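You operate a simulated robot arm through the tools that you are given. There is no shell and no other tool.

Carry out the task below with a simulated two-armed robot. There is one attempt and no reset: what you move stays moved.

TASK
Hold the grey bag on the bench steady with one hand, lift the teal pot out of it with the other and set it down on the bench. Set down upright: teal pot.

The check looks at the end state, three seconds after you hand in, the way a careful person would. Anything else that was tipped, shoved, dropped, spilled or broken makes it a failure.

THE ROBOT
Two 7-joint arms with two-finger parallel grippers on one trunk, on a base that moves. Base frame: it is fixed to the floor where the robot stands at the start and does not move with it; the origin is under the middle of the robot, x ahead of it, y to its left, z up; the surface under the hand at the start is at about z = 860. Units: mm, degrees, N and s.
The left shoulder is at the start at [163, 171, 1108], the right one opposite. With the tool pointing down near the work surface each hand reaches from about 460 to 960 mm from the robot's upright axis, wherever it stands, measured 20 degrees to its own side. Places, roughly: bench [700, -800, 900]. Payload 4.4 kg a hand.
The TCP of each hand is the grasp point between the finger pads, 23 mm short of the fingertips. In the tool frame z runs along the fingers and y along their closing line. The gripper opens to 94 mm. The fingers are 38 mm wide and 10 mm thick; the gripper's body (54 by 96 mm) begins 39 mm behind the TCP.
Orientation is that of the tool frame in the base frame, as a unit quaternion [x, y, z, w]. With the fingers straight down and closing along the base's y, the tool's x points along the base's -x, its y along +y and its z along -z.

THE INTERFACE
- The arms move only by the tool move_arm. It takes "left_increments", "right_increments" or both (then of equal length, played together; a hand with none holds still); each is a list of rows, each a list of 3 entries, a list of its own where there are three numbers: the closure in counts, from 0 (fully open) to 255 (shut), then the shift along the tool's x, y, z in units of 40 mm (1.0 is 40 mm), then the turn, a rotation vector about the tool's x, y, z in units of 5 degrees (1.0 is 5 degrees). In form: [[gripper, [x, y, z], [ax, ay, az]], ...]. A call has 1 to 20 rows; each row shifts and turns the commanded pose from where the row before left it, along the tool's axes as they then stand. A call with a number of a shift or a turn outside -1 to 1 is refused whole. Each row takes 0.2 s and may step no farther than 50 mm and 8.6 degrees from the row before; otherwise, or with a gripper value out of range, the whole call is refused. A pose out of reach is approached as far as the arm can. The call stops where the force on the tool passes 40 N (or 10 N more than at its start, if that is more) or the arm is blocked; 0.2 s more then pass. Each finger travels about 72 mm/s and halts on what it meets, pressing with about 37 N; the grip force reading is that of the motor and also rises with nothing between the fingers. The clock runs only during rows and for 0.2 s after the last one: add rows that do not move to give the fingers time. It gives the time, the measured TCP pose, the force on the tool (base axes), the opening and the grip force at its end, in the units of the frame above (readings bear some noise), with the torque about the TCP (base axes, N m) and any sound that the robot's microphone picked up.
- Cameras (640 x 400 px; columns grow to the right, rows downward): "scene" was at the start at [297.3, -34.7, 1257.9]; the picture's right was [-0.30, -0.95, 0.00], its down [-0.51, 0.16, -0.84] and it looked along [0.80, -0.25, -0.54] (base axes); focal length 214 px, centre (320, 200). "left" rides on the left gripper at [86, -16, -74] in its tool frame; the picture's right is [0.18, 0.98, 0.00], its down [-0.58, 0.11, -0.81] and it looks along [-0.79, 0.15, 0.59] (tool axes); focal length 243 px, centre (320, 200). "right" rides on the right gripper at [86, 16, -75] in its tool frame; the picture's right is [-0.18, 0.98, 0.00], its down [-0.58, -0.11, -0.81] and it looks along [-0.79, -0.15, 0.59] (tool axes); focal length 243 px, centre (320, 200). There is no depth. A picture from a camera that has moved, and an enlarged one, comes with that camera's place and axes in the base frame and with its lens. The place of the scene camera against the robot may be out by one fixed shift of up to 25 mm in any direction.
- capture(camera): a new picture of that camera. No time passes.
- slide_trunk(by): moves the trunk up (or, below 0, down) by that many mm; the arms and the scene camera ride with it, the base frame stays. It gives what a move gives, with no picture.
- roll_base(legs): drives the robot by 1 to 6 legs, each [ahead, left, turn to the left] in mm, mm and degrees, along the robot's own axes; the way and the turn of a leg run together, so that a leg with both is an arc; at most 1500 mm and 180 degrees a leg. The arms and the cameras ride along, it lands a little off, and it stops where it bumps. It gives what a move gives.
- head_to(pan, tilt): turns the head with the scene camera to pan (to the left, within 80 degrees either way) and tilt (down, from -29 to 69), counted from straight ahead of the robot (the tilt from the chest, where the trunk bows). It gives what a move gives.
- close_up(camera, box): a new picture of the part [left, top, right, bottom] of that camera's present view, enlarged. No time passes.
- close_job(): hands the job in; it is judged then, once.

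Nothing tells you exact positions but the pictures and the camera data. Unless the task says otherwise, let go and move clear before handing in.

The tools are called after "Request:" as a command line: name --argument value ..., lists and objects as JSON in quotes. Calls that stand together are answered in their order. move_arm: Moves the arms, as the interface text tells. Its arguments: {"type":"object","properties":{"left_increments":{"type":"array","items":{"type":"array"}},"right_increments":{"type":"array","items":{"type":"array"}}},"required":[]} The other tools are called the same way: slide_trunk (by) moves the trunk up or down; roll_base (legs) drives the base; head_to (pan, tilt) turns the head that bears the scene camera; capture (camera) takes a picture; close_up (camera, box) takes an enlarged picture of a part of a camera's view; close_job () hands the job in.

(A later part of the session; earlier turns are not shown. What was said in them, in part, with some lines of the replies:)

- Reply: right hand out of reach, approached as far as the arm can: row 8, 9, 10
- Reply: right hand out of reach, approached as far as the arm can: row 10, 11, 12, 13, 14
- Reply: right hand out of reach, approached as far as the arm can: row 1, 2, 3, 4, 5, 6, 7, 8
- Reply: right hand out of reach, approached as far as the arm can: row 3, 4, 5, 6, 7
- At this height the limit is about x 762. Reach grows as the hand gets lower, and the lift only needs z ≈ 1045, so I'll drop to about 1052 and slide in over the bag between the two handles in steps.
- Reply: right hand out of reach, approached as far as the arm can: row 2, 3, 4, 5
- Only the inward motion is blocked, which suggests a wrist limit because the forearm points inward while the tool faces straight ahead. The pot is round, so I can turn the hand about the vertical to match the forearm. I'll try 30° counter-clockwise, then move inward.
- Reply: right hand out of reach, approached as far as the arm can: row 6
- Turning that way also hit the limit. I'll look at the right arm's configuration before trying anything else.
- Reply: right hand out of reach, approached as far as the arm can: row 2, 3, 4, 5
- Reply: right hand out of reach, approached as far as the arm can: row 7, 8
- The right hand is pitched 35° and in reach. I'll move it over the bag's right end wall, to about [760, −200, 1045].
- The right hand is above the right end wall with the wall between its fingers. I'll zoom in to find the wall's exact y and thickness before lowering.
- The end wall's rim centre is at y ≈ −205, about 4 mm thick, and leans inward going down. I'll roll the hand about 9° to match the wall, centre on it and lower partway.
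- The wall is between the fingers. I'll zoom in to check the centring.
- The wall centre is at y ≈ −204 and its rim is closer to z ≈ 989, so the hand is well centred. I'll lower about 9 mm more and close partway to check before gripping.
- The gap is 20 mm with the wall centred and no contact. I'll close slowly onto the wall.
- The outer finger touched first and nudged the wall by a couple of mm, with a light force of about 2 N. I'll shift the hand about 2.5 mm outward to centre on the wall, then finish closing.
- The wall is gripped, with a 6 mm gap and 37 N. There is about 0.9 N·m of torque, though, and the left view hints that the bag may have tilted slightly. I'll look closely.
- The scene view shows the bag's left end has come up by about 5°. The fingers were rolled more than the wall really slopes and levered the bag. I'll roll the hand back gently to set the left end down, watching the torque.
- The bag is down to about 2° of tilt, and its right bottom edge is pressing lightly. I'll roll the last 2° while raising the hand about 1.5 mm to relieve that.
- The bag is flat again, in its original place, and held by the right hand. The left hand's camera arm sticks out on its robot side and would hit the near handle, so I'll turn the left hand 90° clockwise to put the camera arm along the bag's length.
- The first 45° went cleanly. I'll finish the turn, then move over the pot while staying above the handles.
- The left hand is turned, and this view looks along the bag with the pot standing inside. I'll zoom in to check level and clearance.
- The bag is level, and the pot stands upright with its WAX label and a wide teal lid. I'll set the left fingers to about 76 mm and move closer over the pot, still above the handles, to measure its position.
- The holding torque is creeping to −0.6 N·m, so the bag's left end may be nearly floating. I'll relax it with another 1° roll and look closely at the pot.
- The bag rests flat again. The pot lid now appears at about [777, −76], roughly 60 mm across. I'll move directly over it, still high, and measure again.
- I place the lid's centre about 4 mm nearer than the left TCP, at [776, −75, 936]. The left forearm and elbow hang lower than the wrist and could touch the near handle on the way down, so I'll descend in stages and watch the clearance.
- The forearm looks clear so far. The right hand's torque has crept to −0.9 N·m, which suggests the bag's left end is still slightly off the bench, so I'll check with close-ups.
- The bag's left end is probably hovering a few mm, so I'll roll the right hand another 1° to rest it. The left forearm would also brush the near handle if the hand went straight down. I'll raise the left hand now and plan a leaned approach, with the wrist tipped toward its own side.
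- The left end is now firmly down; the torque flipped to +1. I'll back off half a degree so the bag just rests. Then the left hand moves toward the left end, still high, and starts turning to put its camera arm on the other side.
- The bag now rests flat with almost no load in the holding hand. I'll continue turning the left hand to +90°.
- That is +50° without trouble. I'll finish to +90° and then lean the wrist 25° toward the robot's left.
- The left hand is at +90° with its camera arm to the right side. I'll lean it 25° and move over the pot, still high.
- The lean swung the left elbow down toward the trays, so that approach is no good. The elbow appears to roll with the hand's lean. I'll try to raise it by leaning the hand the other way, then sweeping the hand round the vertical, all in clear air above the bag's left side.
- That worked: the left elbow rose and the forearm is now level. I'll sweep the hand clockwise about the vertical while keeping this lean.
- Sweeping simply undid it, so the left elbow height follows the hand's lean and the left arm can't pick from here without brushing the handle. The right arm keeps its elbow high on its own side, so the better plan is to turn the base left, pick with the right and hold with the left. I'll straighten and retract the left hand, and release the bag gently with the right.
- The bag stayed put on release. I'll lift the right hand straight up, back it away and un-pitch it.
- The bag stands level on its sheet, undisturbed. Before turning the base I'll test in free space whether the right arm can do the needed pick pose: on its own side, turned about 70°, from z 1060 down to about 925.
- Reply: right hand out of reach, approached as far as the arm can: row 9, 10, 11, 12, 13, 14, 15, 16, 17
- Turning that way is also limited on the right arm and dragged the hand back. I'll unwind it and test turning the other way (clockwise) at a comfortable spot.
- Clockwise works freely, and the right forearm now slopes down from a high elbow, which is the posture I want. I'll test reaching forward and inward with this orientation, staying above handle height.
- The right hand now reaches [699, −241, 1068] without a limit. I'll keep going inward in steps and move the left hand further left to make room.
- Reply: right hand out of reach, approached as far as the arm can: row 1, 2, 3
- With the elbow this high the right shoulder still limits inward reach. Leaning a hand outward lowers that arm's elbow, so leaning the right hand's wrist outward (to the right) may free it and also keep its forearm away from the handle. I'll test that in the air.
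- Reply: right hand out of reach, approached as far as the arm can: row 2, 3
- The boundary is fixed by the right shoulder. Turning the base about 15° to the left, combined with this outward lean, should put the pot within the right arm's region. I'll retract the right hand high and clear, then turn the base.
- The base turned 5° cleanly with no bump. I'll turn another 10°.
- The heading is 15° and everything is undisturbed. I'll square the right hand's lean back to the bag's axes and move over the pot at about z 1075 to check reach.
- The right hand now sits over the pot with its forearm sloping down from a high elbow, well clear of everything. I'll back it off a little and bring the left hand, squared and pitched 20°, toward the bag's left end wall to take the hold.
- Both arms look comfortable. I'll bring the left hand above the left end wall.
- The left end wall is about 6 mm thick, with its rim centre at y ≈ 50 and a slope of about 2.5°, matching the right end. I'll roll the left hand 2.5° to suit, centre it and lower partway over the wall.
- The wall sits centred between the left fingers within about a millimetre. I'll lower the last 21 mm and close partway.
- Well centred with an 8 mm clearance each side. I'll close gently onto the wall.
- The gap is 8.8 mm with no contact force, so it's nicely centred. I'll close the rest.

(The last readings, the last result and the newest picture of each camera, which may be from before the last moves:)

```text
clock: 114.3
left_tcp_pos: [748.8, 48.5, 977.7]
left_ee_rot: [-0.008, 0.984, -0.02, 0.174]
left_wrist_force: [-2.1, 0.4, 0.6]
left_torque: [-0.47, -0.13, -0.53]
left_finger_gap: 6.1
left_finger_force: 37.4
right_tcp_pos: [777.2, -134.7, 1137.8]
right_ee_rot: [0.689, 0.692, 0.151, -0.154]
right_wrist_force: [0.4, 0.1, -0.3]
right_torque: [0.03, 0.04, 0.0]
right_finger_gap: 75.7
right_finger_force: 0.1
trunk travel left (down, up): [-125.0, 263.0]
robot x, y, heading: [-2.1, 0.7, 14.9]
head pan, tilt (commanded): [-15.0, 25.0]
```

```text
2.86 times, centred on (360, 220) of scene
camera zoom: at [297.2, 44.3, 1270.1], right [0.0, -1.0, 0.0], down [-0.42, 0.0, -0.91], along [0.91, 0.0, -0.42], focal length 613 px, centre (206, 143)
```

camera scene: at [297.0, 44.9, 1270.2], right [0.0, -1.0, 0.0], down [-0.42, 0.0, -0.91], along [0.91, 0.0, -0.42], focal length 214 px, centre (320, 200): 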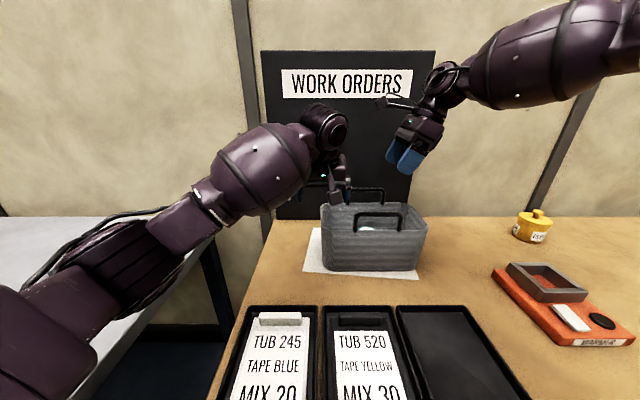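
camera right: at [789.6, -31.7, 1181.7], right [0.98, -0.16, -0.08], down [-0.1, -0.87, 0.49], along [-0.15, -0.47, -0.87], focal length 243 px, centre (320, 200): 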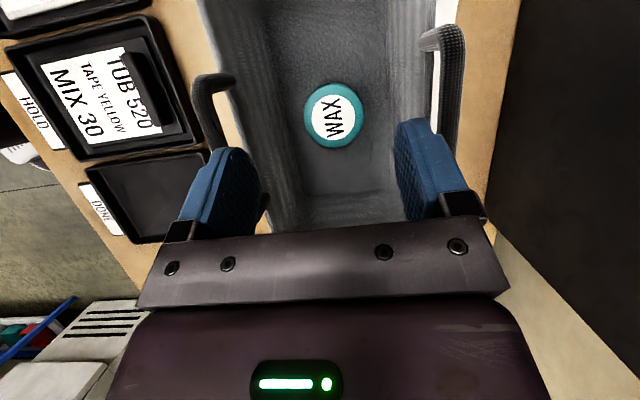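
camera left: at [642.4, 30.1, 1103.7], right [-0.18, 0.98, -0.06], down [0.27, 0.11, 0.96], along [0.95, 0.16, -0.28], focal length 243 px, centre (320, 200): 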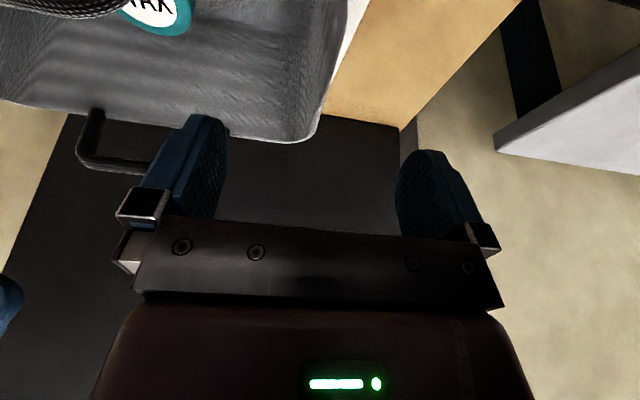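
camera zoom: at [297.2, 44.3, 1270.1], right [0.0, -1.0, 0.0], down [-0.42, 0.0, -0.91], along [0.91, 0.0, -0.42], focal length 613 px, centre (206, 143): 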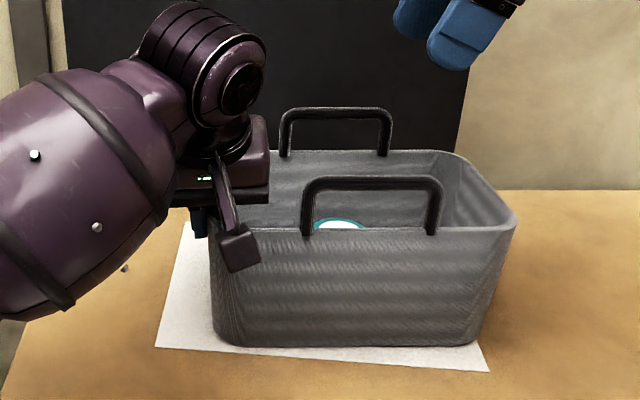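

The left hand now holds the bag's left end, and the bag is flat. I'll bring the right hand back over the pot and measure it with the right camera.

Request:
move_arm --right_increments '[[50, [0.227, 0, 0.676], [0, 0, 0]], [50, [0.227, 0, 0.676], [0, 0, 0]], [50, [0.227, 0, 0.676], [0, 0, 0]], [50, [0, 0, 0], [0, 0, 0]], [50, [0, 0, 0], [0, 0, 0]]]'

Request:
close_up --camera "right" --box '[200, 0, 480, 220]'

Request:
capture --camera "right"

Request:
capture --camera "scene"

```text
clock: 115.5
left_tcp_pos: [749.3, 47.8, 978.3]
left_ee_rot: [-0.009, 0.984, -0.021, 0.174]
left_wrist_force: [-1.1, -0.9, 0.1]
left_torque: [-0.43, 0.02, -0.43]
left_finger_gap: 6.0
left_finger_force: 37.1
right_tcp_pos: [775.1, -76.2, 1071.1]
right_ee_rot: [0.689, 0.692, 0.151, -0.154]
right_wrist_force: [-0.3, -0.3, 0.2]
right_torque: [0.03, 0.0, -0.02]
right_finger_gap: 75.7
right_finger_force: 0.1
trunk travel left (down, up): [-125.0, 263.0]
robot x, y, heading: [0.1, 1.4, 14.8]
head pan, tilt (commanded): [-15.0, 25.0]
```

```text
1.82 times, centred on (340, 110) of right
camera zoom: at [790.2, -29.9, 1175.1], right [0.98, -0.16, -0.08], down [-0.1, -0.87, 0.49], along [-0.15, -0.47, -0.87], focal length 441 px, centre (284, 364)
```

zoom: 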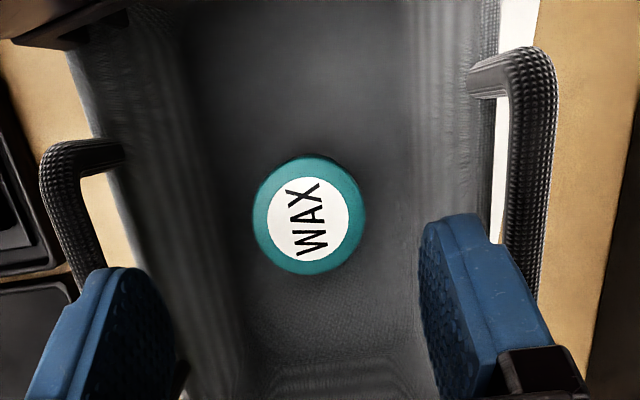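

```text
taken
camera right: at [790.2, -29.9, 1175.1], right [0.98, -0.16, -0.08], down [-0.1, -0.87, 0.49], along [-0.15, -0.47, -0.87], focal length 243 px, centre (320, 200)
```

right: 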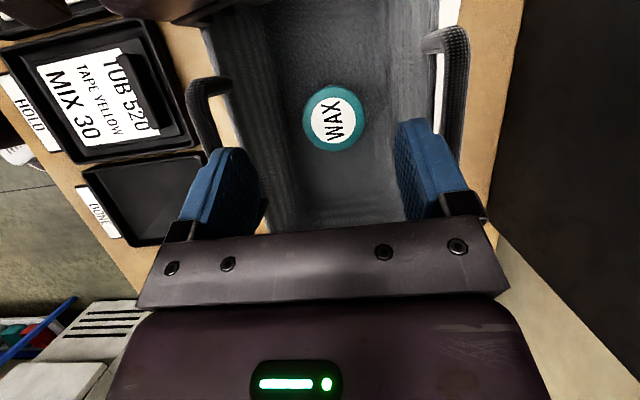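

```text
taken
camera scene: at [297.2, 44.3, 1270.1], right [0.0, -1.0, 0.0], down [-0.42, 0.0, -0.91], along [0.91, 0.0, -0.42], focal length 214 px, centre (320, 200)
```

scene: 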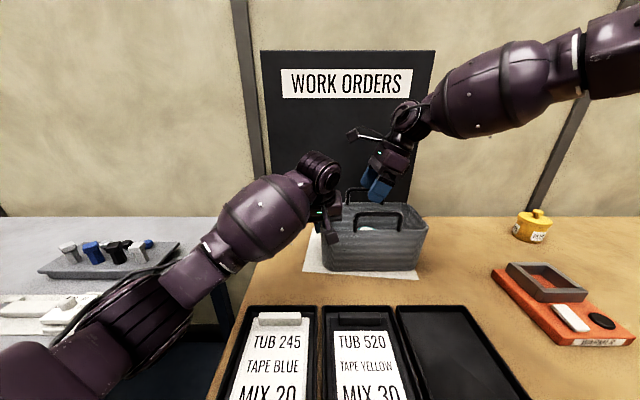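

The right camera puts the pot's lid at about [777.5, −73]. I'll zoom once more to confirm the pot and both side walls before going down.

Request:
close_up --camera "right" --box '[240, 30, 440, 155]'

Request:
close_up --camera "right" --box '[180, 0, 340, 100]'

```text
3.20 times, centred on (340, 92) of right
camera zoom: at [790.2, -29.9, 1175.1], right [0.98, -0.16, -0.08], down [-0.1, -0.87, 0.49], along [-0.15, -0.47, -0.87], focal length 776 px, centre (256, 544)
```

zoom: 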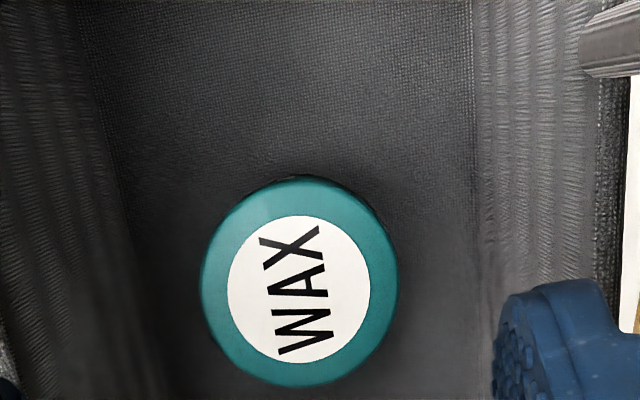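

```text
4.00 times, centred on (260, 50) of right
camera zoom: at [790.2, -29.9, 1175.1], right [0.98, -0.16, -0.08], down [-0.1, -0.87, 0.49], along [-0.15, -0.47, -0.87], focal length 970 px, centre (560, 800)
```

zoom: 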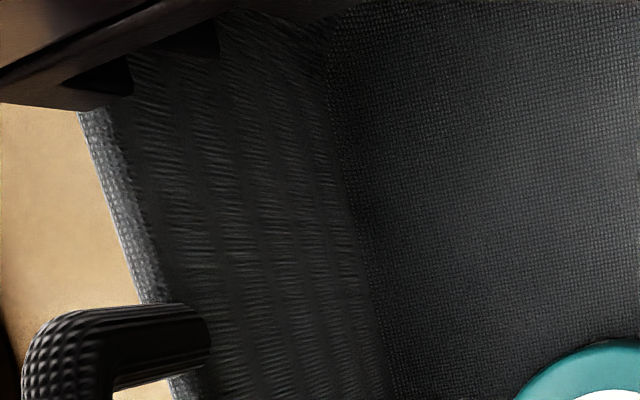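

Pot at [777, −73], rim inner faces at x ≈ 708 and 846, so there is about 13 mm to spare beside each finger. I'll descend to z ≈ 985 first and check.

Request:
move_arm --right_increments '[[50, [-0.279, 0.025, 0.661], [0, 0, 0]], [50, [-0.279, 0.025, 0.661], [0, 0, 0]], [50, [-0.279, 0.025, 0.661], [0, 0, 0]], [50, [0, 0, 0], [0, 0, 0]]]'

Request:
capture --camera "right"

Request:
close_up --camera "scene" --box '[270, 70, 510, 290]'

```text
clock: 116.5
left_tcp_pos: [749.3, 48.1, 978.3]
left_ee_rot: [-0.008, 0.985, -0.021, 0.173]
left_wrist_force: [-2.5, 0.3, 0.5]
left_torque: [-0.4, -0.04, -0.25]
left_finger_gap: 6.1
left_finger_force: 36.8
right_tcp_pos: [778.4, -74.8, 987.8]
right_ee_rot: [0.689, 0.692, 0.151, -0.153]
right_wrist_force: [0.2, 0.0, -0.2]
right_torque: [0.0, -0.02, -0.04]
right_finger_gap: 75.5
right_finger_force: 0.0
trunk travel left (down, up): [-125.0, 263.0]
robot x, y, heading: [1.6, -0.3, 14.8]
head pan, tilt (commanded): [-15.0, 25.0]
```

```text
taken
camera right: at [793.9, -27.3, 1091.3], right [0.98, -0.16, -0.08], down [-0.1, -0.87, 0.49], along [-0.15, -0.47, -0.87], focal length 243 px, centre (320, 200)
```

right: 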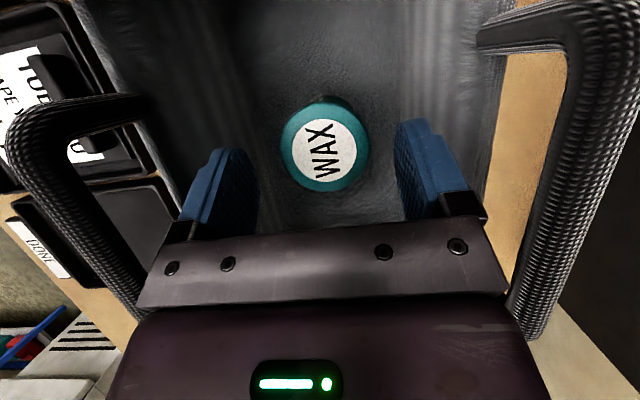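

```text
1.82 times, centred on (390, 180) of scene
camera zoom: at [297.2, 44.4, 1270.1], right [0.0, -1.0, 0.0], down [-0.42, 0.0, -0.91], along [0.91, 0.0, -0.42], focal length 390 px, centre (193, 236)
```

zoom: 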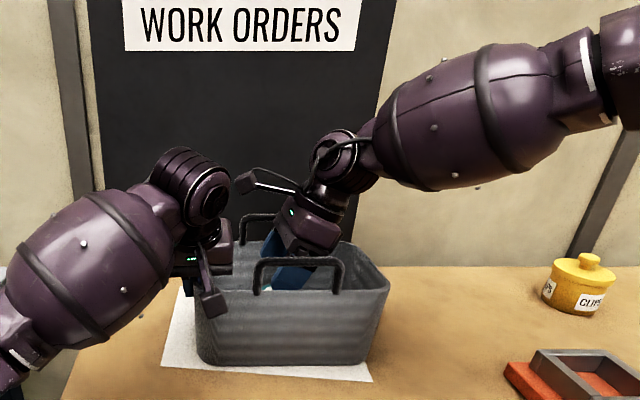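

The pot is centred between the fingers, and the right camera arm and left hand clear each other. I'll go down to grasp height, z ≈ 920.

Request:
move_arm --right_increments '[[50, [-0.225, 0, 0.511], [0, 0, 0]], [50, [-0.225, 0, 0.511], [0, 0, 0]], [50, [-0.225, 0, 0.511], [0, 0, 0]], [50, [0, 0, 0], [0, 0, 0]]]'

Request:
capture --camera "right"

Request:
close_up --camera "scene" --box '[270, 70, 510, 290]'

```text
clock: 117.5
left_tcp_pos: [749.7, 48.5, 979.2]
left_ee_rot: [-0.009, 0.984, -0.021, 0.174]
left_wrist_force: [-0.1, -0.1, -0.9]
left_torque: [-0.42, -0.07, -0.13]
left_finger_gap: 5.6
left_finger_force: 36.9
right_tcp_pos: [778.4, -75.4, 920.9]
right_ee_rot: [0.69, 0.691, 0.152, -0.153]
right_wrist_force: [0.3, 0.8, 0.4]
right_torque: [0.03, 0.0, -0.01]
right_finger_gap: 75.6
right_finger_force: 0.0
trunk travel left (down, up): [-125.0, 263.0]
robot x, y, heading: [-1.7, 2.5, 14.7]
head pan, tilt (commanded): [-15.0, 25.0]
```

```text
taken
camera right: at [793.7, -27.0, 1025.0], right [0.98, -0.16, -0.08], down [-0.1, -0.87, 0.49], along [-0.15, -0.47, -0.87], focal length 243 px, centre (320, 200)
```

right: 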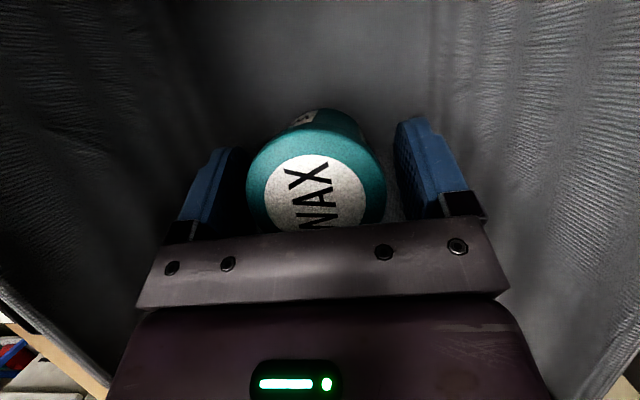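

```text
1.82 times, centred on (390, 180) of scene
camera zoom: at [297.3, 44.4, 1270.1], right [0.0, -1.0, 0.0], down [-0.42, 0.0, -0.91], along [0.91, 0.0, -0.42], focal length 390 px, centre (193, 236)
```

zoom: 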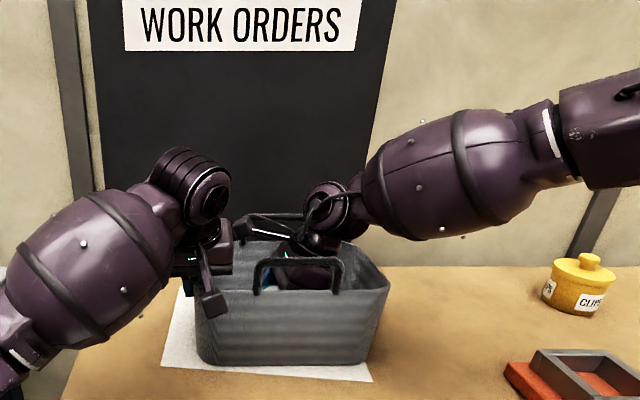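

The right fingers straddle the pot inside the bag with no contact. I'll close them gently on it.

Request:
move_arm --right_increments '[[65, [0, 0, 0], [0, 0, 0]], [78, [0, 0, 0], [0, 0, 0]], [86, [0, 0, 0], [0, 0, 0]], [92, [0, 0, 0], [0, 0, 0]], [98, [0, 0, 0], [0, 0, 0]], [98, [0, 0, 0], [0, 0, 0]]]'

Request:
capture --camera "right"

```text
clock: 118.9
left_tcp_pos: [749.0, 48.3, 978.4]
left_ee_rot: [-0.009, 0.985, -0.02, 0.173]
left_wrist_force: [1.2, 0.7, 1.1]
left_torque: [-0.43, -0.13, 0.0]
left_finger_gap: 5.8
left_finger_force: 36.5
right_tcp_pos: [777.5, -74.3, 920.6]
right_ee_rot: [0.689, 0.691, 0.152, -0.153]
right_wrist_force: [-1.8, 0.3, 0.7]
right_torque: [0.01, 0.02, 0.0]
right_finger_gap: 59.6
right_finger_force: 37.4
trunk travel left (down, up): [-125.0, 263.0]
robot x, y, heading: [1.1, 1.3, 14.9]
head pan, tilt (commanded): [-15.0, 25.0]
```

```text
taken
camera right: at [793.5, -27.0, 1025.0], right [0.98, -0.16, -0.08], down [-0.1, -0.87, 0.49], along [-0.15, -0.47, -0.87], focal length 243 px, centre (320, 200)
```

right: 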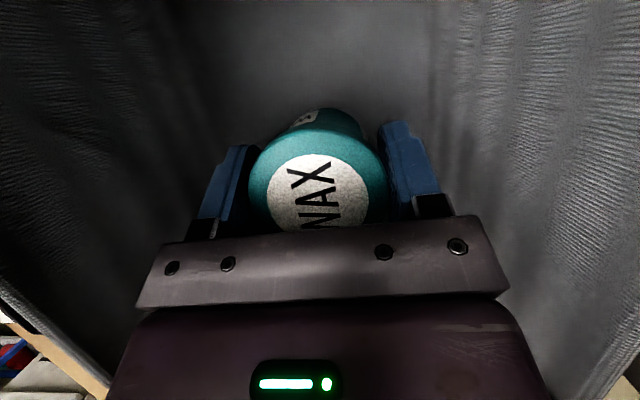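

The pot is gripped at 59.6 mm with 37 N. I'll lift 30 mm slowly and check.

Request:
move_arm --right_increments '[[130, [0, 0, 0], [0, 0, 0]], [130, [0.106, 0, -0.2265], [0, 0, 0]], [130, [0.106, 0, -0.2265], [0, 0, 0]], [130, [0.106, 0, -0.2265], [0, 0, 0]], [130, [0, 0, 0], [0, 0, 0]]]' --left_increments '[[255, [0, 0, 0], [0, 0, 0]], [255, [0, 0, 0], [0, 0, 0]], [255, [0, 0, 0], [0, 0, 0]], [255, [0, 0, 0], [0, 0, 0]], [255, [0, 0, 0], [0, 0, 0]]]'

Request:
capture --camera "right"

Request:
close_up --camera "scene" --box '[270, 70, 510, 290]'

```text
clock: 120.1
left_tcp_pos: [749.9, 47.1, 979.1]
left_ee_rot: [-0.009, 0.984, -0.021, 0.174]
left_wrist_force: [-1.5, 0.7, 0.7]
left_torque: [-0.42, -0.08, 0.01]
left_finger_gap: 6.2
left_finger_force: 36.7
right_tcp_pos: [777.5, -73.7, 951.0]
right_ee_rot: [0.688, 0.693, 0.152, -0.153]
right_wrist_force: [0.0, 0.0, -1.2]
right_torque: [-0.02, -0.01, -0.01]
right_finger_gap: 59.3
right_finger_force: 36.9
trunk travel left (down, up): [-125.0, 263.0]
robot x, y, heading: [-2.2, 0.4, 14.8]
head pan, tilt (commanded): [-15.0, 25.0]
```

```text
taken
camera right: at [794.0, -26.9, 1054.9], right [0.98, -0.16, -0.08], down [-0.1, -0.87, 0.49], along [-0.15, -0.47, -0.87], focal length 243 px, centre (320, 200)
```

right: 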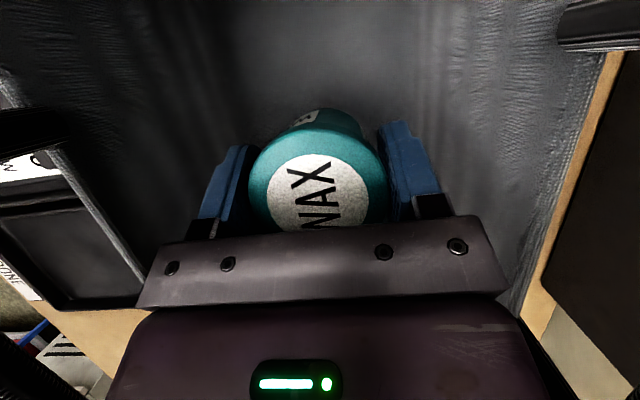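

```text
1.82 times, centred on (390, 180) of scene
camera zoom: at [297.3, 44.4, 1270.1], right [0.0, -1.0, 0.0], down [-0.42, 0.0, -0.91], along [0.91, 0.0, -0.42], focal length 390 px, centre (193, 236)
```

zoom: 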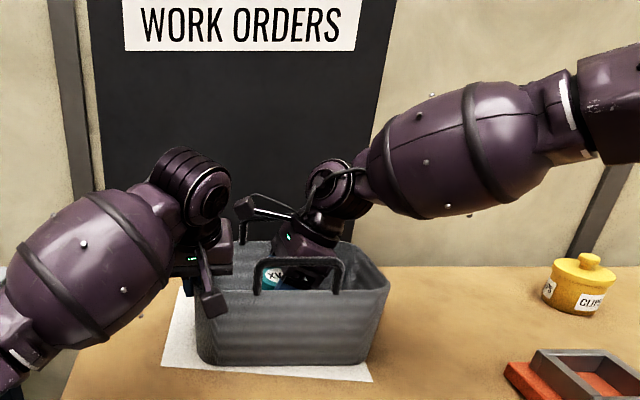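

The pot comes up cleanly with the hand while the bag stays put. I'll lift until its bottom is well above the rim and handles.

Request:
move_arm --right_increments '[[130, [0.2295, 0, -0.4915], [0, 0, 0]], [130, [0.2295, 0, -0.4915], [0, 0, 0]], [130, [0.2295, 0, -0.4915], [0, 0, 0]], [130, [0.2295, 0, -0.4915], [0, 0, 0]], [130, [0.2295, 0, -0.4915], [0, 0, 0]], [130, [0.2295, 0, -0.4915], [0, 0, 0]], [130, [0, 0, 0], [0, 0, 0]]]'

Request:
capture --camera "scene"

Request:
close_up --camera "scene" --box '[290, 80, 490, 290]'

```text
clock: 121.7
left_tcp_pos: [749.8, 48.0, 977.6]
left_ee_rot: [-0.009, 0.985, -0.021, 0.174]
left_wrist_force: [-0.2, 1.6, 0.1]
left_torque: [-0.36, 0.0, 0.04]
left_finger_gap: 6.1
left_finger_force: 37.5
right_tcp_pos: [778.1, -73.8, 1083.9]
right_ee_rot: [0.689, 0.692, 0.15, -0.154]
right_wrist_force: [0.5, -0.3, -1.3]
right_torque: [0.04, 0.02, 0.0]
right_finger_gap: 59.4
right_finger_force: 37.0
trunk travel left (down, up): [-125.0, 263.0]
robot x, y, heading: [-0.3, -4.5, 15.3]
head pan, tilt (commanded): [-15.0, 25.0]
```

```text
taken
camera scene: at [297.4, 44.4, 1270.0], right [0.0, -1.0, 0.0], down [-0.42, 0.0, -0.91], along [0.91, 0.0, -0.42], focal length 214 px, centre (320, 200)
```

scene: 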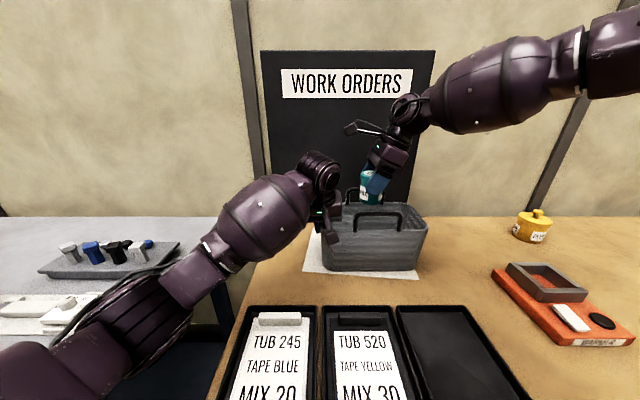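

```text
1.90 times, centred on (390, 185) of scene
camera zoom: at [297.4, 44.4, 1270.0], right [0.0, -1.0, 0.0], down [-0.42, 0.0, -0.91], along [0.91, 0.0, -0.42], focal length 408 px, centre (187, 229)
```

zoom: 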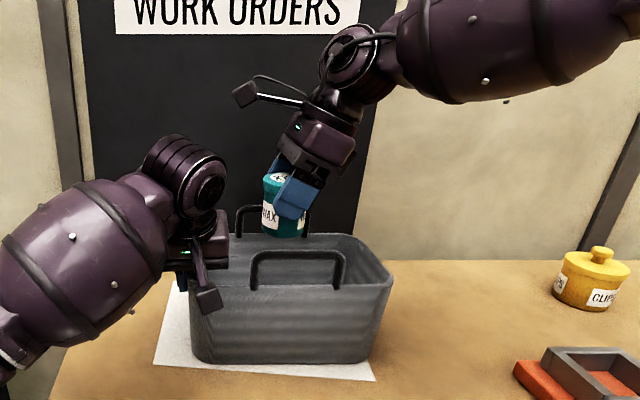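

The pot is out of the bag, upright in the grip. I'll carry it to the right at this height, over clear bench between the bag and the orange device.

Request:
move_arm --right_increments '[[130, [-0.566, -0.03, -0.264], [0, 0, 0]], [130, [-0.566, -0.03, -0.264], [0, 0, 0]], [130, [-0.566, -0.03, -0.264], [0, 0, 0]], [130, [-0.566, -0.03, -0.264], [0, 0, 0]], [130, [-0.566, -0.03, -0.264], [0, 0, 0]], [130, [-0.566, -0.03, -0.264], [0, 0, 0]], [130, [-0.566, -0.03, -0.264], [0, 0, 0]], [130, [-0.566, -0.03, -0.264], [0, 0, 0]], [130, [-0.566, -0.03, -0.264], [0, 0, 0]], [130, [0, 0, 0], [0, 0, 0]]]'

Request:
head_to --pan -35 --tilt 30

Request:
capture --camera "scene"

Request:
capture --camera "right"

```text
clock: 123.9
left_tcp_pos: [750.0, 48.5, 977.9]
left_ee_rot: [-0.009, 0.984, -0.021, 0.174]
left_wrist_force: [0.2, 0.9, 0.3]
left_torque: [-0.42, 0.07, -0.03]
left_finger_gap: 5.9
left_finger_force: 36.9
right_tcp_pos: [769.7, -296.5, 1082.3]
right_ee_rot: [0.689, 0.692, 0.152, -0.154]
right_wrist_force: [-0.5, 0.6, -2.2]
right_torque: [-0.01, -0.01, -0.02]
right_finger_gap: 59.3
right_finger_force: 37.3
trunk travel left (down, up): [-125.0, 263.0]
robot x, y, heading: [0.4, 0.3, 15.0]
head pan, tilt (commanded): [-15.0, 25.0]
```

```text
clock: 124.8
left_tcp_pos: [749.4, 48.9, 977.7]
left_ee_rot: [-0.008, 0.984, -0.021, 0.174]
left_wrist_force: [-1.1, -0.2, 1.1]
left_torque: [-0.43, -0.02, 0.01]
left_finger_gap: 6.0
left_finger_force: 37.2
right_tcp_pos: [767.7, -296.9, 1082.9]
right_ee_rot: [0.689, 0.692, 0.151, -0.153]
right_wrist_force: [1.0, -0.5, -1.4]
right_torque: [-0.01, 0.0, -0.01]
right_finger_gap: 59.1
right_finger_force: 37.6
trunk travel left (down, up): [-125.0, 263.0]
robot x, y, heading: [0.1, 0.4, 14.7]
head pan, tilt (commanded): [-35.0, 30.0]
```

```text
taken
camera scene: at [290.2, 13.4, 1262.1], right [-0.34, -0.94, 0.0], down [-0.47, 0.17, -0.87], along [0.81, -0.3, -0.5], focal length 214 px, centre (320, 200)
```

scene: 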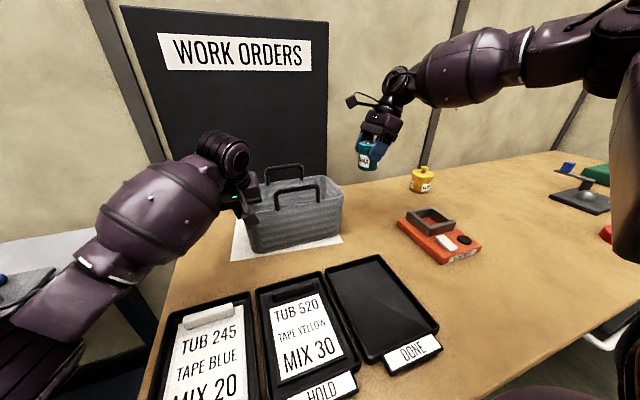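

```text
taken
camera right: at [784.0, -249.4, 1187.0], right [0.98, -0.16, -0.08], down [-0.1, -0.87, 0.49], along [-0.15, -0.47, -0.87], focal length 243 px, centre (320, 200)
```

right: 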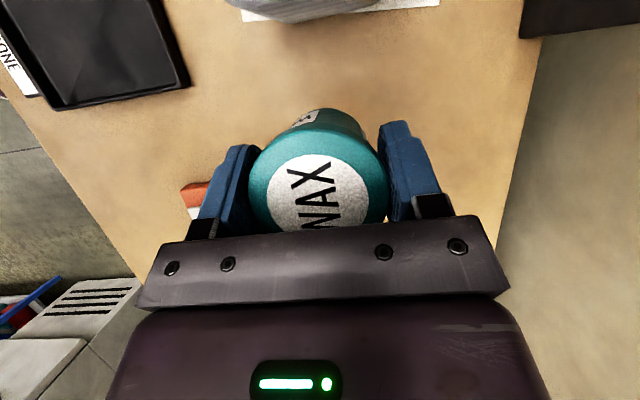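

The pot is over clear bench at [768, −297], 80 mm or more from anything else. I'll lower it to just above the bench.

Request:
move_arm --right_increments '[[130, [-0.268, 0, 0.574], [0, 0, 0]], [130, [-0.268, 0, 0.574], [0, 0, 0]], [130, [-0.268, 0, 0.574], [0, 0, 0]], [130, [-0.268, 0, 0.574], [0, 0, 0]], [130, [-0.268, 0, 0.574], [0, 0, 0]], [130, [-0.268, 0, 0.574], [0, 0, 0]], [130, [0, 0, 0], [0, 0, 0]]]'

Request:
capture --camera "scene"

Request:
close_up --camera "scene" --box '[300, 100, 460, 240]'

```text
clock: 126.4
left_tcp_pos: [750.6, 47.3, 978.8]
left_ee_rot: [-0.008, 0.984, -0.022, 0.175]
left_wrist_force: [-0.7, 1.0, 0.8]
left_torque: [-0.41, -0.01, -0.12]
left_finger_gap: 5.6
left_finger_force: 36.7
right_tcp_pos: [768.3, -297.9, 927.6]
right_ee_rot: [0.689, 0.692, 0.151, -0.154]
right_wrist_force: [0.0, 0.7, -0.6]
right_torque: [-0.02, 0.0, -0.03]
right_finger_gap: 59.4
right_finger_force: 37.2
trunk travel left (down, up): [-125.0, 263.0]
robot x, y, heading: [0.3, -0.9, 15.2]
head pan, tilt (commanded): [-35.0, 30.0]
```

```text
taken
camera scene: at [290.2, 13.4, 1262.1], right [-0.34, -0.94, 0.0], down [-0.47, 0.17, -0.87], along [0.81, -0.3, -0.5], focal length 214 px, centre (320, 200)
```

scene: 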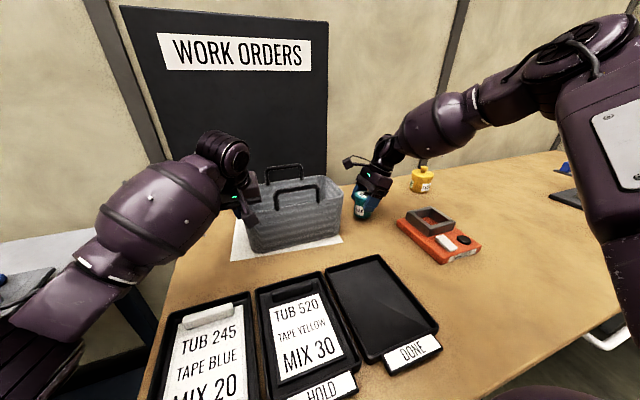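

```text
2.86 times, centred on (380, 170) of scene
camera zoom: at [290.2, 13.4, 1262.1], right [-0.34, -0.94, 0.0], down [-0.47, 0.17, -0.87], along [0.81, -0.3, -0.5], focal length 613 px, centre (149, 286)
```

zoom: 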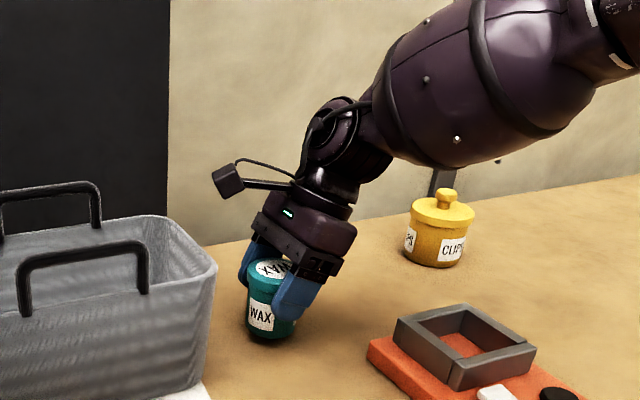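

The pot hangs a little above the bench. I'll lower in small steps and watch for contact.

Request:
move_arm --right_increments '[[130, [-0.0425, 0, 0.0906], [0, 0, 0]], [130, [-0.0425, 0, 0.0906], [0, 0, 0]], [130, [0, 0, 0], [0, 0, 0]]]'

Request:
move_arm --right_increments '[[130, [-0.0212, 0, 0.0453], [0, 0, 0]], [130, [0, 0, 0], [0, 0, 0]]]'

Request:
close_up --camera "scene" --box '[340, 170, 400, 230]'

```text
clock: 127.2
left_tcp_pos: [749.9, 47.7, 977.4]
left_ee_rot: [-0.009, 0.984, -0.021, 0.174]
left_wrist_force: [-0.3, -0.8, 1.0]
left_torque: [-0.45, 0.02, -0.14]
left_finger_gap: 5.8
left_finger_force: 37.0
right_tcp_pos: [767.6, -298.8, 920.7]
right_ee_rot: [0.689, 0.692, 0.152, -0.153]
right_wrist_force: [0.1, 0.4, -1.8]
right_torque: [0.01, 0.0, -0.01]
right_finger_gap: 59.2
right_finger_force: 36.7
trunk travel left (down, up): [-125.0, 263.0]
robot x, y, heading: [-0.0, 3.1, 14.9]
head pan, tilt (commanded): [-35.0, 30.0]
```

```text
clock: 127.8
left_tcp_pos: [750.0, 47.1, 976.3]
left_ee_rot: [-0.01, 0.985, -0.021, 0.174]
left_wrist_force: [-1.0, 0.2, 0.6]
left_torque: [-0.44, -0.01, -0.11]
left_finger_gap: 5.9
left_finger_force: 37.8
right_tcp_pos: [767.5, -299.0, 918.0]
right_ee_rot: [0.689, 0.692, 0.152, -0.154]
right_wrist_force: [-0.1, -0.5, -1.4]
right_torque: [0.0, 0.0, 0.02]
right_finger_gap: 59.2
right_finger_force: 37.2
trunk travel left (down, up): [-125.0, 263.0]
robot x, y, heading: [1.7, -2.6, 15.1]
head pan, tilt (commanded): [-35.0, 30.0]
```

```text
6.67 times, centred on (370, 200) of scene
camera zoom: at [290.2, 13.4, 1262.1], right [-0.34, -0.94, 0.0], down [-0.47, 0.17, -0.87], along [0.81, -0.3, -0.5], focal length 1430 px, centre (-13, 200)
```

zoom: 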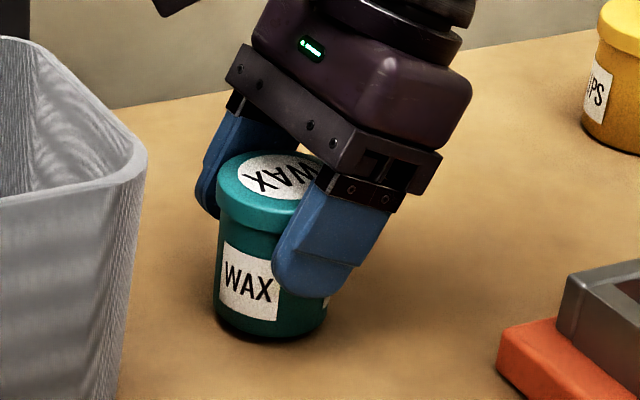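

The pot is upright and almost touching. I'll keep lowering about 1.5 mm at a time.

Request:
move_arm --right_increments '[[130, [-0.016, 0, 0.034], [0, 0, 0]], [130, [0, 0, 0], [0, 0, 0]]]'

Request:
move_arm --right_increments '[[130, [-0.016, 0, 0.034], [0, 0, 0]], [130, [0, 0, 0], [0, 0, 0]]]'

```text
clock: 128.4
left_tcp_pos: [750.0, 48.5, 976.8]
left_ee_rot: [-0.009, 0.985, -0.02, 0.174]
left_wrist_force: [0.3, 0.2, -0.2]
left_torque: [-0.41, -0.04, -0.1]
left_finger_gap: 6.0
left_finger_force: 37.4
right_tcp_pos: [767.6, -299.2, 917.1]
right_ee_rot: [0.689, 0.692, 0.151, -0.153]
right_wrist_force: [-0.6, -0.1, -1.2]
right_torque: [-0.03, 0.02, -0.02]
right_finger_gap: 59.3
right_finger_force: 36.8
trunk travel left (down, up): [-125.0, 263.0]
robot x, y, heading: [-0.5, -0.6, 15.1]
head pan, tilt (commanded): [-35.0, 30.0]
```

```text
clock: 129.0
left_tcp_pos: [749.0, 47.0, 977.8]
left_ee_rot: [-0.009, 0.985, -0.02, 0.173]
left_wrist_force: [0.5, -0.3, 0.7]
left_torque: [-0.42, -0.08, -0.1]
left_finger_gap: 5.7
left_finger_force: 36.8
right_tcp_pos: [769.7, -299.6, 916.0]
right_ee_rot: [0.689, 0.692, 0.152, -0.153]
right_wrist_force: [-0.5, 0.9, -1.5]
right_torque: [0.04, 0.02, 0.01]
right_finger_gap: 59.3
right_finger_force: 37.0
trunk travel left (down, up): [-125.0, 263.0]
robot x, y, heading: [-1.4, 1.0, 15.0]
head pan, tilt (commanded): [-35.0, 30.0]
```

Request:
move_arm --right_increments '[[130, [-0.016, 0, 0.034], [0, 0, 0]], [130, [0, 0, 0], [0, 0, 0]]]'

Request:
move_arm --right_increments '[[130, [-0.013, 0, 0.028], [0, 0, 0]], [130, [0, 0, 0], [0, 0, 0]]]'

```text
clock: 129.6
left_tcp_pos: [749.1, 47.6, 978.2]
left_ee_rot: [-0.009, 0.985, -0.021, 0.174]
left_wrist_force: [-0.6, -0.9, 0.6]
left_torque: [-0.44, 0.0, -0.08]
left_finger_gap: 5.9
left_finger_force: 36.7
right_tcp_pos: [769.3, -298.7, 915.1]
right_ee_rot: [0.689, 0.692, 0.153, -0.153]
right_wrist_force: [0.4, -0.2, -2.2]
right_torque: [0.04, 0.01, 0.02]
right_finger_gap: 59.2
right_finger_force: 37.3
trunk travel left (down, up): [-125.0, 263.0]
robot x, y, heading: [-1.2, -3.0, 14.9]
head pan, tilt (commanded): [-35.0, 30.0]
```

```text
clock: 130.2
left_tcp_pos: [750.6, 47.6, 979.1]
left_ee_rot: [-0.009, 0.984, -0.021, 0.174]
left_wrist_force: [1.0, 0.9, 0.1]
left_torque: [-0.45, -0.11, -0.06]
left_finger_gap: 6.0
left_finger_force: 37.2
right_tcp_pos: [768.7, -299.1, 913.6]
right_ee_rot: [0.688, 0.693, 0.152, -0.154]
right_wrist_force: [-0.7, -1.5, 0.3]
right_torque: [-0.02, -0.05, 0.0]
right_finger_gap: 58.9
right_finger_force: 37.2
trunk travel left (down, up): [-125.0, 263.0]
robot x, y, heading: [-1.3, 3.3, 15.1]
head pan, tilt (commanded): [-35.0, 30.0]
```

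The load changed, so this is likely first contact. One more small step to confirm.

Request:
move_arm --right_increments '[[130, [-0.009, 0, 0.019], [0, 0, 0]], [130, [0, 0, 0], [0, 0, 0]], [130, [0, 0, 0], [0, 0, 0]]]'

Request:
close_up --camera "scene" --box '[340, 170, 400, 230]'

```text
clock: 131.0
left_tcp_pos: [750.4, 48.3, 979.6]
left_ee_rot: [-0.009, 0.984, -0.02, 0.175]
left_wrist_force: [0.1, -0.6, 0.6]
left_torque: [0.04, 0.16, 0.22]
left_finger_gap: 6.0
left_finger_force: 36.6
right_tcp_pos: [767.7, -299.3, 914.6]
right_ee_rot: [0.688, 0.693, 0.152, -0.153]
right_wrist_force: [-0.3, -2.7, 11.8]
right_torque: [-0.11, 0.04, -0.04]
right_finger_gap: 59.2
right_finger_force: 36.9
trunk travel left (down, up): [-125.0, 263.0]
robot x, y, heading: [0.8, 1.4, 14.9]
head pan, tilt (commanded): [-35.0, 30.0]
```

```text
6.67 times, centred on (370, 200) of scene
camera zoom: at [289.3, 13.4, 1262.5], right [-0.34, -0.94, 0.0], down [-0.47, 0.17, -0.87], along [0.81, -0.3, -0.5], focal length 1430 px, centre (-13, 200)
```

zoom: 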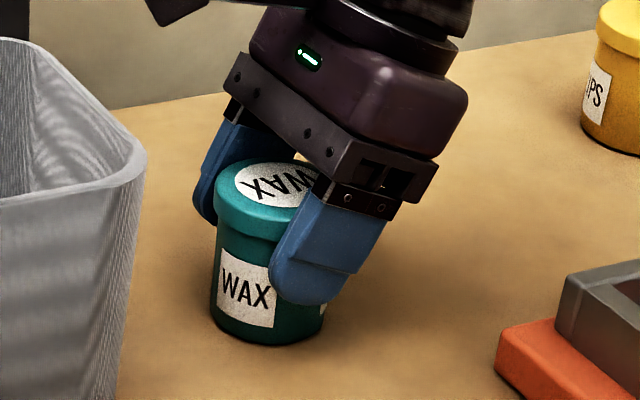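

Firm contact at about 12 N. I'll ease off half a millimetre and open the fingers slowly.

Request:
move_arm --right_increments '[[130, [0.006, 0, -0.013], [0, 0, 0]], [130, [0, 0, 0], [0, 0, 0]]]'

Request:
move_arm --right_increments '[[100, [0, 0, 0], [0, 0, 0]], [94, [0, 0, 0], [0, 0, 0]], [88, [0, 0, 0], [0, 0, 0]], [80, [0, 0, 0], [0, 0, 0]], [65, [0, 0, 0], [0, 0, 0]], [45, [0, 0, 0], [0, 0, 0]], [25, [0, 0, 0], [0, 0, 0]], [25, [0, 0, 0], [0, 0, 0]]]'

Request:
close_up --camera "scene" --box '[340, 170, 400, 230]'

Request:
capture --camera "right"

```text
clock: 131.6
left_tcp_pos: [748.9, 48.3, 978.9]
left_ee_rot: [-0.009, 0.985, -0.02, 0.174]
left_wrist_force: [-0.5, -1.8, 0.0]
left_torque: [-0.14, 0.3, -0.06]
left_finger_gap: 5.9
left_finger_force: 37.5
right_tcp_pos: [769.2, -298.8, 914.9]
right_ee_rot: [0.689, 0.692, 0.153, -0.153]
right_wrist_force: [5.3, -0.5, 10.1]
right_torque: [0.02, -0.23, -0.02]
right_finger_gap: 59.1
right_finger_force: 37.0
trunk travel left (down, up): [-125.0, 263.0]
robot x, y, heading: [-3.4, 1.9, 15.0]
head pan, tilt (commanded): [-35.0, 30.0]
```

```text
clock: 133.4
left_tcp_pos: [749.4, 48.1, 976.7]
left_ee_rot: [-0.008, 0.984, -0.022, 0.174]
left_wrist_force: [-2.3, 1.4, -0.5]
left_torque: [-0.4, -0.07, -0.23]
left_finger_gap: 6.0
left_finger_force: 36.7
right_tcp_pos: [768.2, -298.8, 912.9]
right_ee_rot: [0.688, 0.693, 0.151, -0.154]
right_wrist_force: [0.4, 0.1, 0.6]
right_torque: [0.01, 0.02, -0.01]
right_finger_gap: 85.0
right_finger_force: 0.0
trunk travel left (down, up): [-125.0, 263.0]
robot x, y, heading: [-1.9, 0.0, 15.0]
head pan, tilt (commanded): [-35.0, 30.0]
```

```text
6.67 times, centred on (370, 200) of scene
camera zoom: at [290.0, 13.6, 1262.1], right [-0.34, -0.94, 0.0], down [-0.47, 0.17, -0.87], along [0.81, -0.3, -0.5], focal length 1430 px, centre (-13, 200)
```

zoom: 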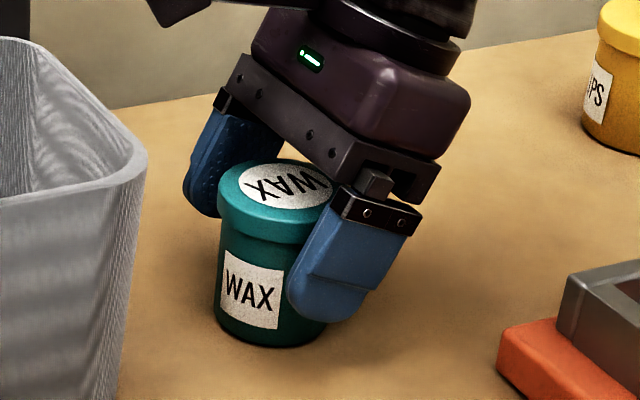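

```text
taken
camera right: at [783.7, -252.3, 1018.1], right [0.98, -0.16, -0.08], down [-0.1, -0.87, 0.49], along [-0.15, -0.47, -0.87], focal length 243 px, centre (320, 200)
```

right: 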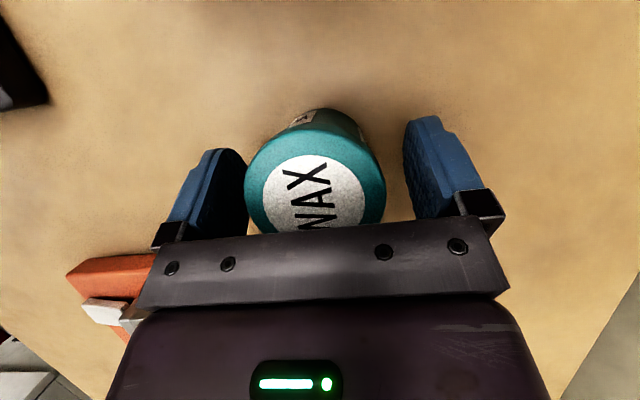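

The pot stands free on the bench. I'll back the right hand off along its finger axis, up and away.

Request:
move_arm --right_increments '[[10, [0, 0, -0.3], [0, 0, 0]], [0, [0, 0, -0.6], [0, 0, 0]], [0, [0, 0, -0.8], [0, 0, 0]], [0, [0, 0, -0.8], [0, 0, 0]], [0, [0, 0, -0.8], [0, 0, 0]], [0, [0, 0, 0], [0, 0, 0]]]'

Request:
capture --camera "scene"

Request:
close_up --camera "scene" --box '[330, 160, 420, 235]'

```text
clock: 134.8
left_tcp_pos: [749.6, 47.0, 978.4]
left_ee_rot: [-0.008, 0.984, -0.021, 0.174]
left_wrist_force: [-0.1, 0.9, -0.3]
left_torque: [-0.39, -0.09, -0.14]
left_finger_gap: 5.8
left_finger_force: 37.5
right_tcp_pos: [771.5, -353.2, 1032.8]
right_ee_rot: [0.689, 0.692, 0.15, -0.154]
right_wrist_force: [-0.5, -0.5, -0.9]
right_torque: [0.0, -0.01, 0.01]
right_finger_gap: 94.0
right_finger_force: 0.1
trunk travel left (down, up): [-125.0, 263.0]
robot x, y, heading: [-4.0, -3.7, 14.6]
head pan, tilt (commanded): [-35.0, 30.0]
```

```text
taken
camera scene: at [290.1, 13.6, 1262.1], right [-0.34, -0.94, 0.0], down [-0.47, 0.17, -0.87], along [0.81, -0.3, -0.5], focal length 214 px, centre (320, 200)
```

scene: 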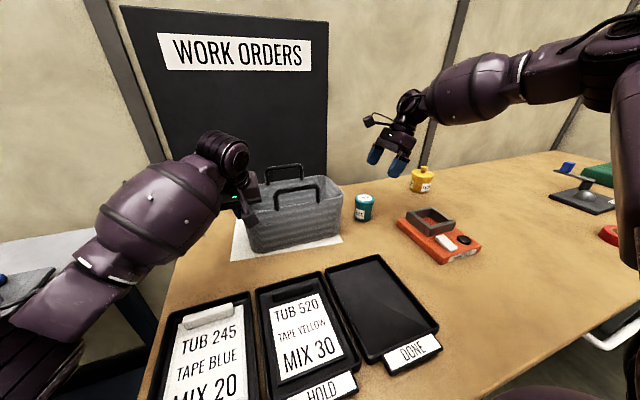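

```text
5.33 times, centred on (375, 198) of scene
camera zoom: at [290.1, 13.6, 1262.1], right [-0.34, -0.94, 0.0], down [-0.47, 0.17, -0.87], along [0.81, -0.3, -0.5], focal length 1144 px, centre (27, 213)
```

zoom: 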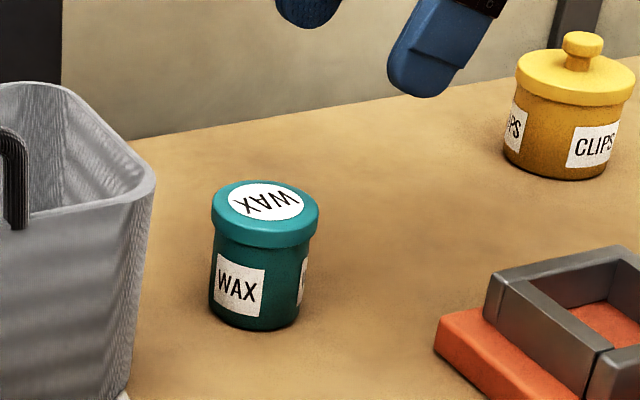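

The pot stands upright and alone on the bare bench. Now I'll release the bag with the left hand, slowly, and lift that hand straight up.

Request:
move_arm --left_increments '[[246, [0, 0, 0], [0, 0, 0]], [240, [0, 0, 0], [0, 0, 0]], [236, [0, 0, 0], [0, 0, 0]], [230, [0, 0, 0], [0, 0, 0]], [215, [0, 0, 0], [0, 0, 0]], [180, [0, 0, 0], [0, 0, 0]], [130, [0, 0, 0], [0, 0, 0]], [80, [0, 0, 0], [0, 0, 0]], [40, [0, 0, 0], [0, 0, 0]], [20, [0, 0, 0], [0, 0, 0]], [20, [0, 0, 0], [0, 0, 0]]]'

Request:
close_up --camera "left" --box '[180, 40, 460, 230]'

```text
clock: 137.2
left_tcp_pos: [750.0, 47.7, 978.9]
left_ee_rot: [-0.009, 0.984, -0.02, 0.174]
left_wrist_force: [0.5, 0.2, 1.1]
left_torque: [0.0, 0.02, 0.04]
left_finger_gap: 86.7
left_finger_force: 0.0
right_tcp_pos: [772.1, -353.2, 1032.1]
right_ee_rot: [0.689, 0.692, 0.152, -0.154]
right_wrist_force: [0.6, -0.8, 0.1]
right_torque: [-0.01, 0.0, 0.03]
right_finger_gap: 94.2
right_finger_force: 0.1
trunk travel left (down, up): [-125.0, 263.0]
robot x, y, heading: [2.2, -2.0, 15.1]
head pan, tilt (commanded): [-35.0, 30.0]
```

```text
2.11 times, centred on (320, 135) of left
camera zoom: at [643.3, 33.3, 1020.2], right [-0.18, 0.98, -0.11], down [0.27, 0.15, 0.95], along [0.95, 0.14, -0.29], focal length 511 px, centre (320, 337)
```

zoom: 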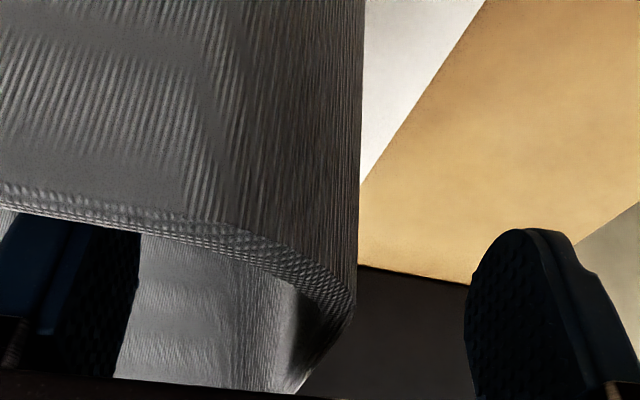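

The fingers are open with the wall free between them. I'll lift the left hand straight up, then back it off to the left, and raise the right hand clear as well.

Request:
move_arm --left_increments '[[20, [-0.256, -0.033, -0.704], [0, 0, 0]], [20, [-0.256, -0.033, -0.704], [0, 0, 0]], [20, [-0.256, -0.033, -0.704], [0, 0, 0]], [20, [-0.256, -0.033, -0.704], [0, 0, 0]], [0, [0.3, 0.7, -0.3], [0, 0, 0]], [0, [0.3, 0.7, -0.3], [0, 0, 0]], [0, [0.3, 0.7, -0.3], [0, 0, 0]], [0, [0.3, 0.7, -0.3], [0, 0, 0]], [0, [0, 0, 0], [0, 0, 0]]]' --right_increments '[[0, [0.1, 0, -0.5], [0, 0, 0]], [0, [0.1, 0, -0.5], [0, 0, 0]], [0, [0.1, -0.5, -0.4], [0, 0, 0]], [0, [0, -0.5, -0.4], [0, 0, 0]], [0, [0, 0, 0], [0, 0, 0]], [0, [0, 0, 0], [0, 0, 0]], [0, [0, 0, 0], [0, 0, 0]], [0, [0, 0, 0], [0, 0, 0]], [0, [0, 0, 0], [0, 0, 0]]]'

Request:
head_to --pan -28 --tilt 35

Request:
capture --camera "scene"

Request:
close_up --camera "scene" --box '[200, 110, 440, 270]'

```text
clock: 139.2
left_tcp_pos: [689.2, 162.6, 1119.1]
left_ee_rot: [-0.007, 0.985, -0.021, 0.173]
left_wrist_force: [0.6, -0.2, 0.3]
left_torque: [0.0, 0.02, -0.01]
left_finger_gap: 94.1
left_finger_force: 0.1
right_tcp_pos: [732.0, -374.4, 1103.0]
right_ee_rot: [0.689, 0.692, 0.151, -0.153]
right_wrist_force: [-0.4, -0.1, -0.7]
right_torque: [0.01, 0.01, -0.01]
right_finger_gap: 94.1
right_finger_force: 0.0
trunk travel left (down, up): [-125.0, 263.0]
robot x, y, heading: [-1.9, 1.6, 14.7]
head pan, tilt (commanded): [-35.0, 30.0]
```

```text
clock: 139.8
left_tcp_pos: [688.5, 162.2, 1120.9]
left_ee_rot: [-0.009, 0.985, -0.021, 0.174]
left_wrist_force: [0.6, -0.2, 0.0]
left_torque: [-0.01, 0.0, -0.01]
left_finger_gap: 94.0
left_finger_force: 0.0
right_tcp_pos: [731.8, -372.9, 1104.2]
right_ee_rot: [0.689, 0.693, 0.151, -0.153]
right_wrist_force: [0.2, 0.6, 0.4]
right_torque: [0.01, -0.03, -0.03]
right_finger_gap: 94.1
right_finger_force: 0.2
trunk travel left (down, up): [-125.0, 263.0]
robot x, y, heading: [1.3, -0.8, 14.8]
head pan, tilt (commanded): [-28.0, 35.0]
```

```text
taken
camera scene: at [291.0, 24.4, 1254.4], right [-0.23, -0.97, 0.0], down [-0.56, 0.13, -0.82], along [0.8, -0.19, -0.57], focal length 214 px, centre (320, 200)
```

scene: 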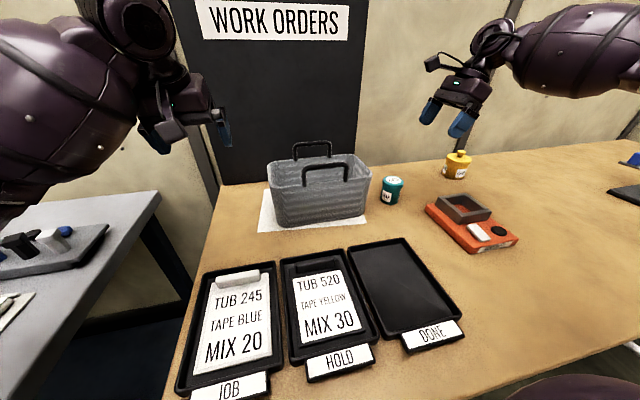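

```text
2.50 times, centred on (320, 190) of scene
camera zoom: at [291.0, 24.4, 1254.4], right [-0.23, -0.97, 0.0], down [-0.56, 0.13, -0.82], along [0.8, -0.19, -0.57], focal length 536 px, centre (320, 225)
```

zoom: 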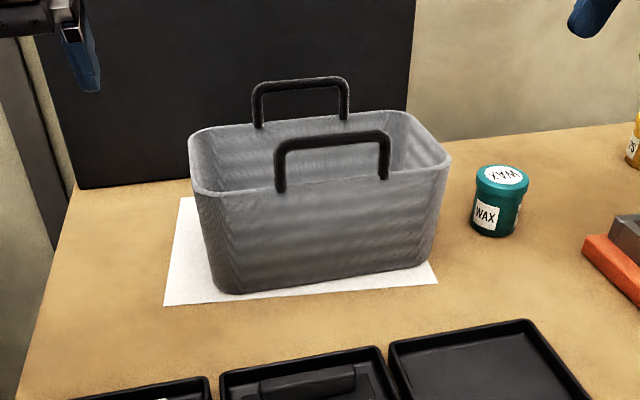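

The teal pot stands upright on the bare bench, the bag is level on its sheet, and the trays, orange device and yellow jar look untouched. Both hands are open and clear, so I'm handing in.

Request:
close_job

```text
The job is handed in.
```

The teal pot is out of the grey bag and standing upright on bare bench to the right of it. I've handed the job in; no result has come back yet.

- **How it was done:** The left hand held the bag's left end while the right hand lifted the pot out and set it down. I had to turn the robot's base 15° to the left first, because the right arm couldn't reach into the bag from where it started.
- **Bag tilted once:** On an earlier attempt, the right hand gripped the bag's right end and the bag's left end came up about 5°. I set it back down straight away. In the last picture the bag is level on its paper sheet, with at most a few millimetres of shift.
- **Everything else:** The trays, the orange device and the yellow jar look untouched in the last picture. Both hands are open and clear of everything.
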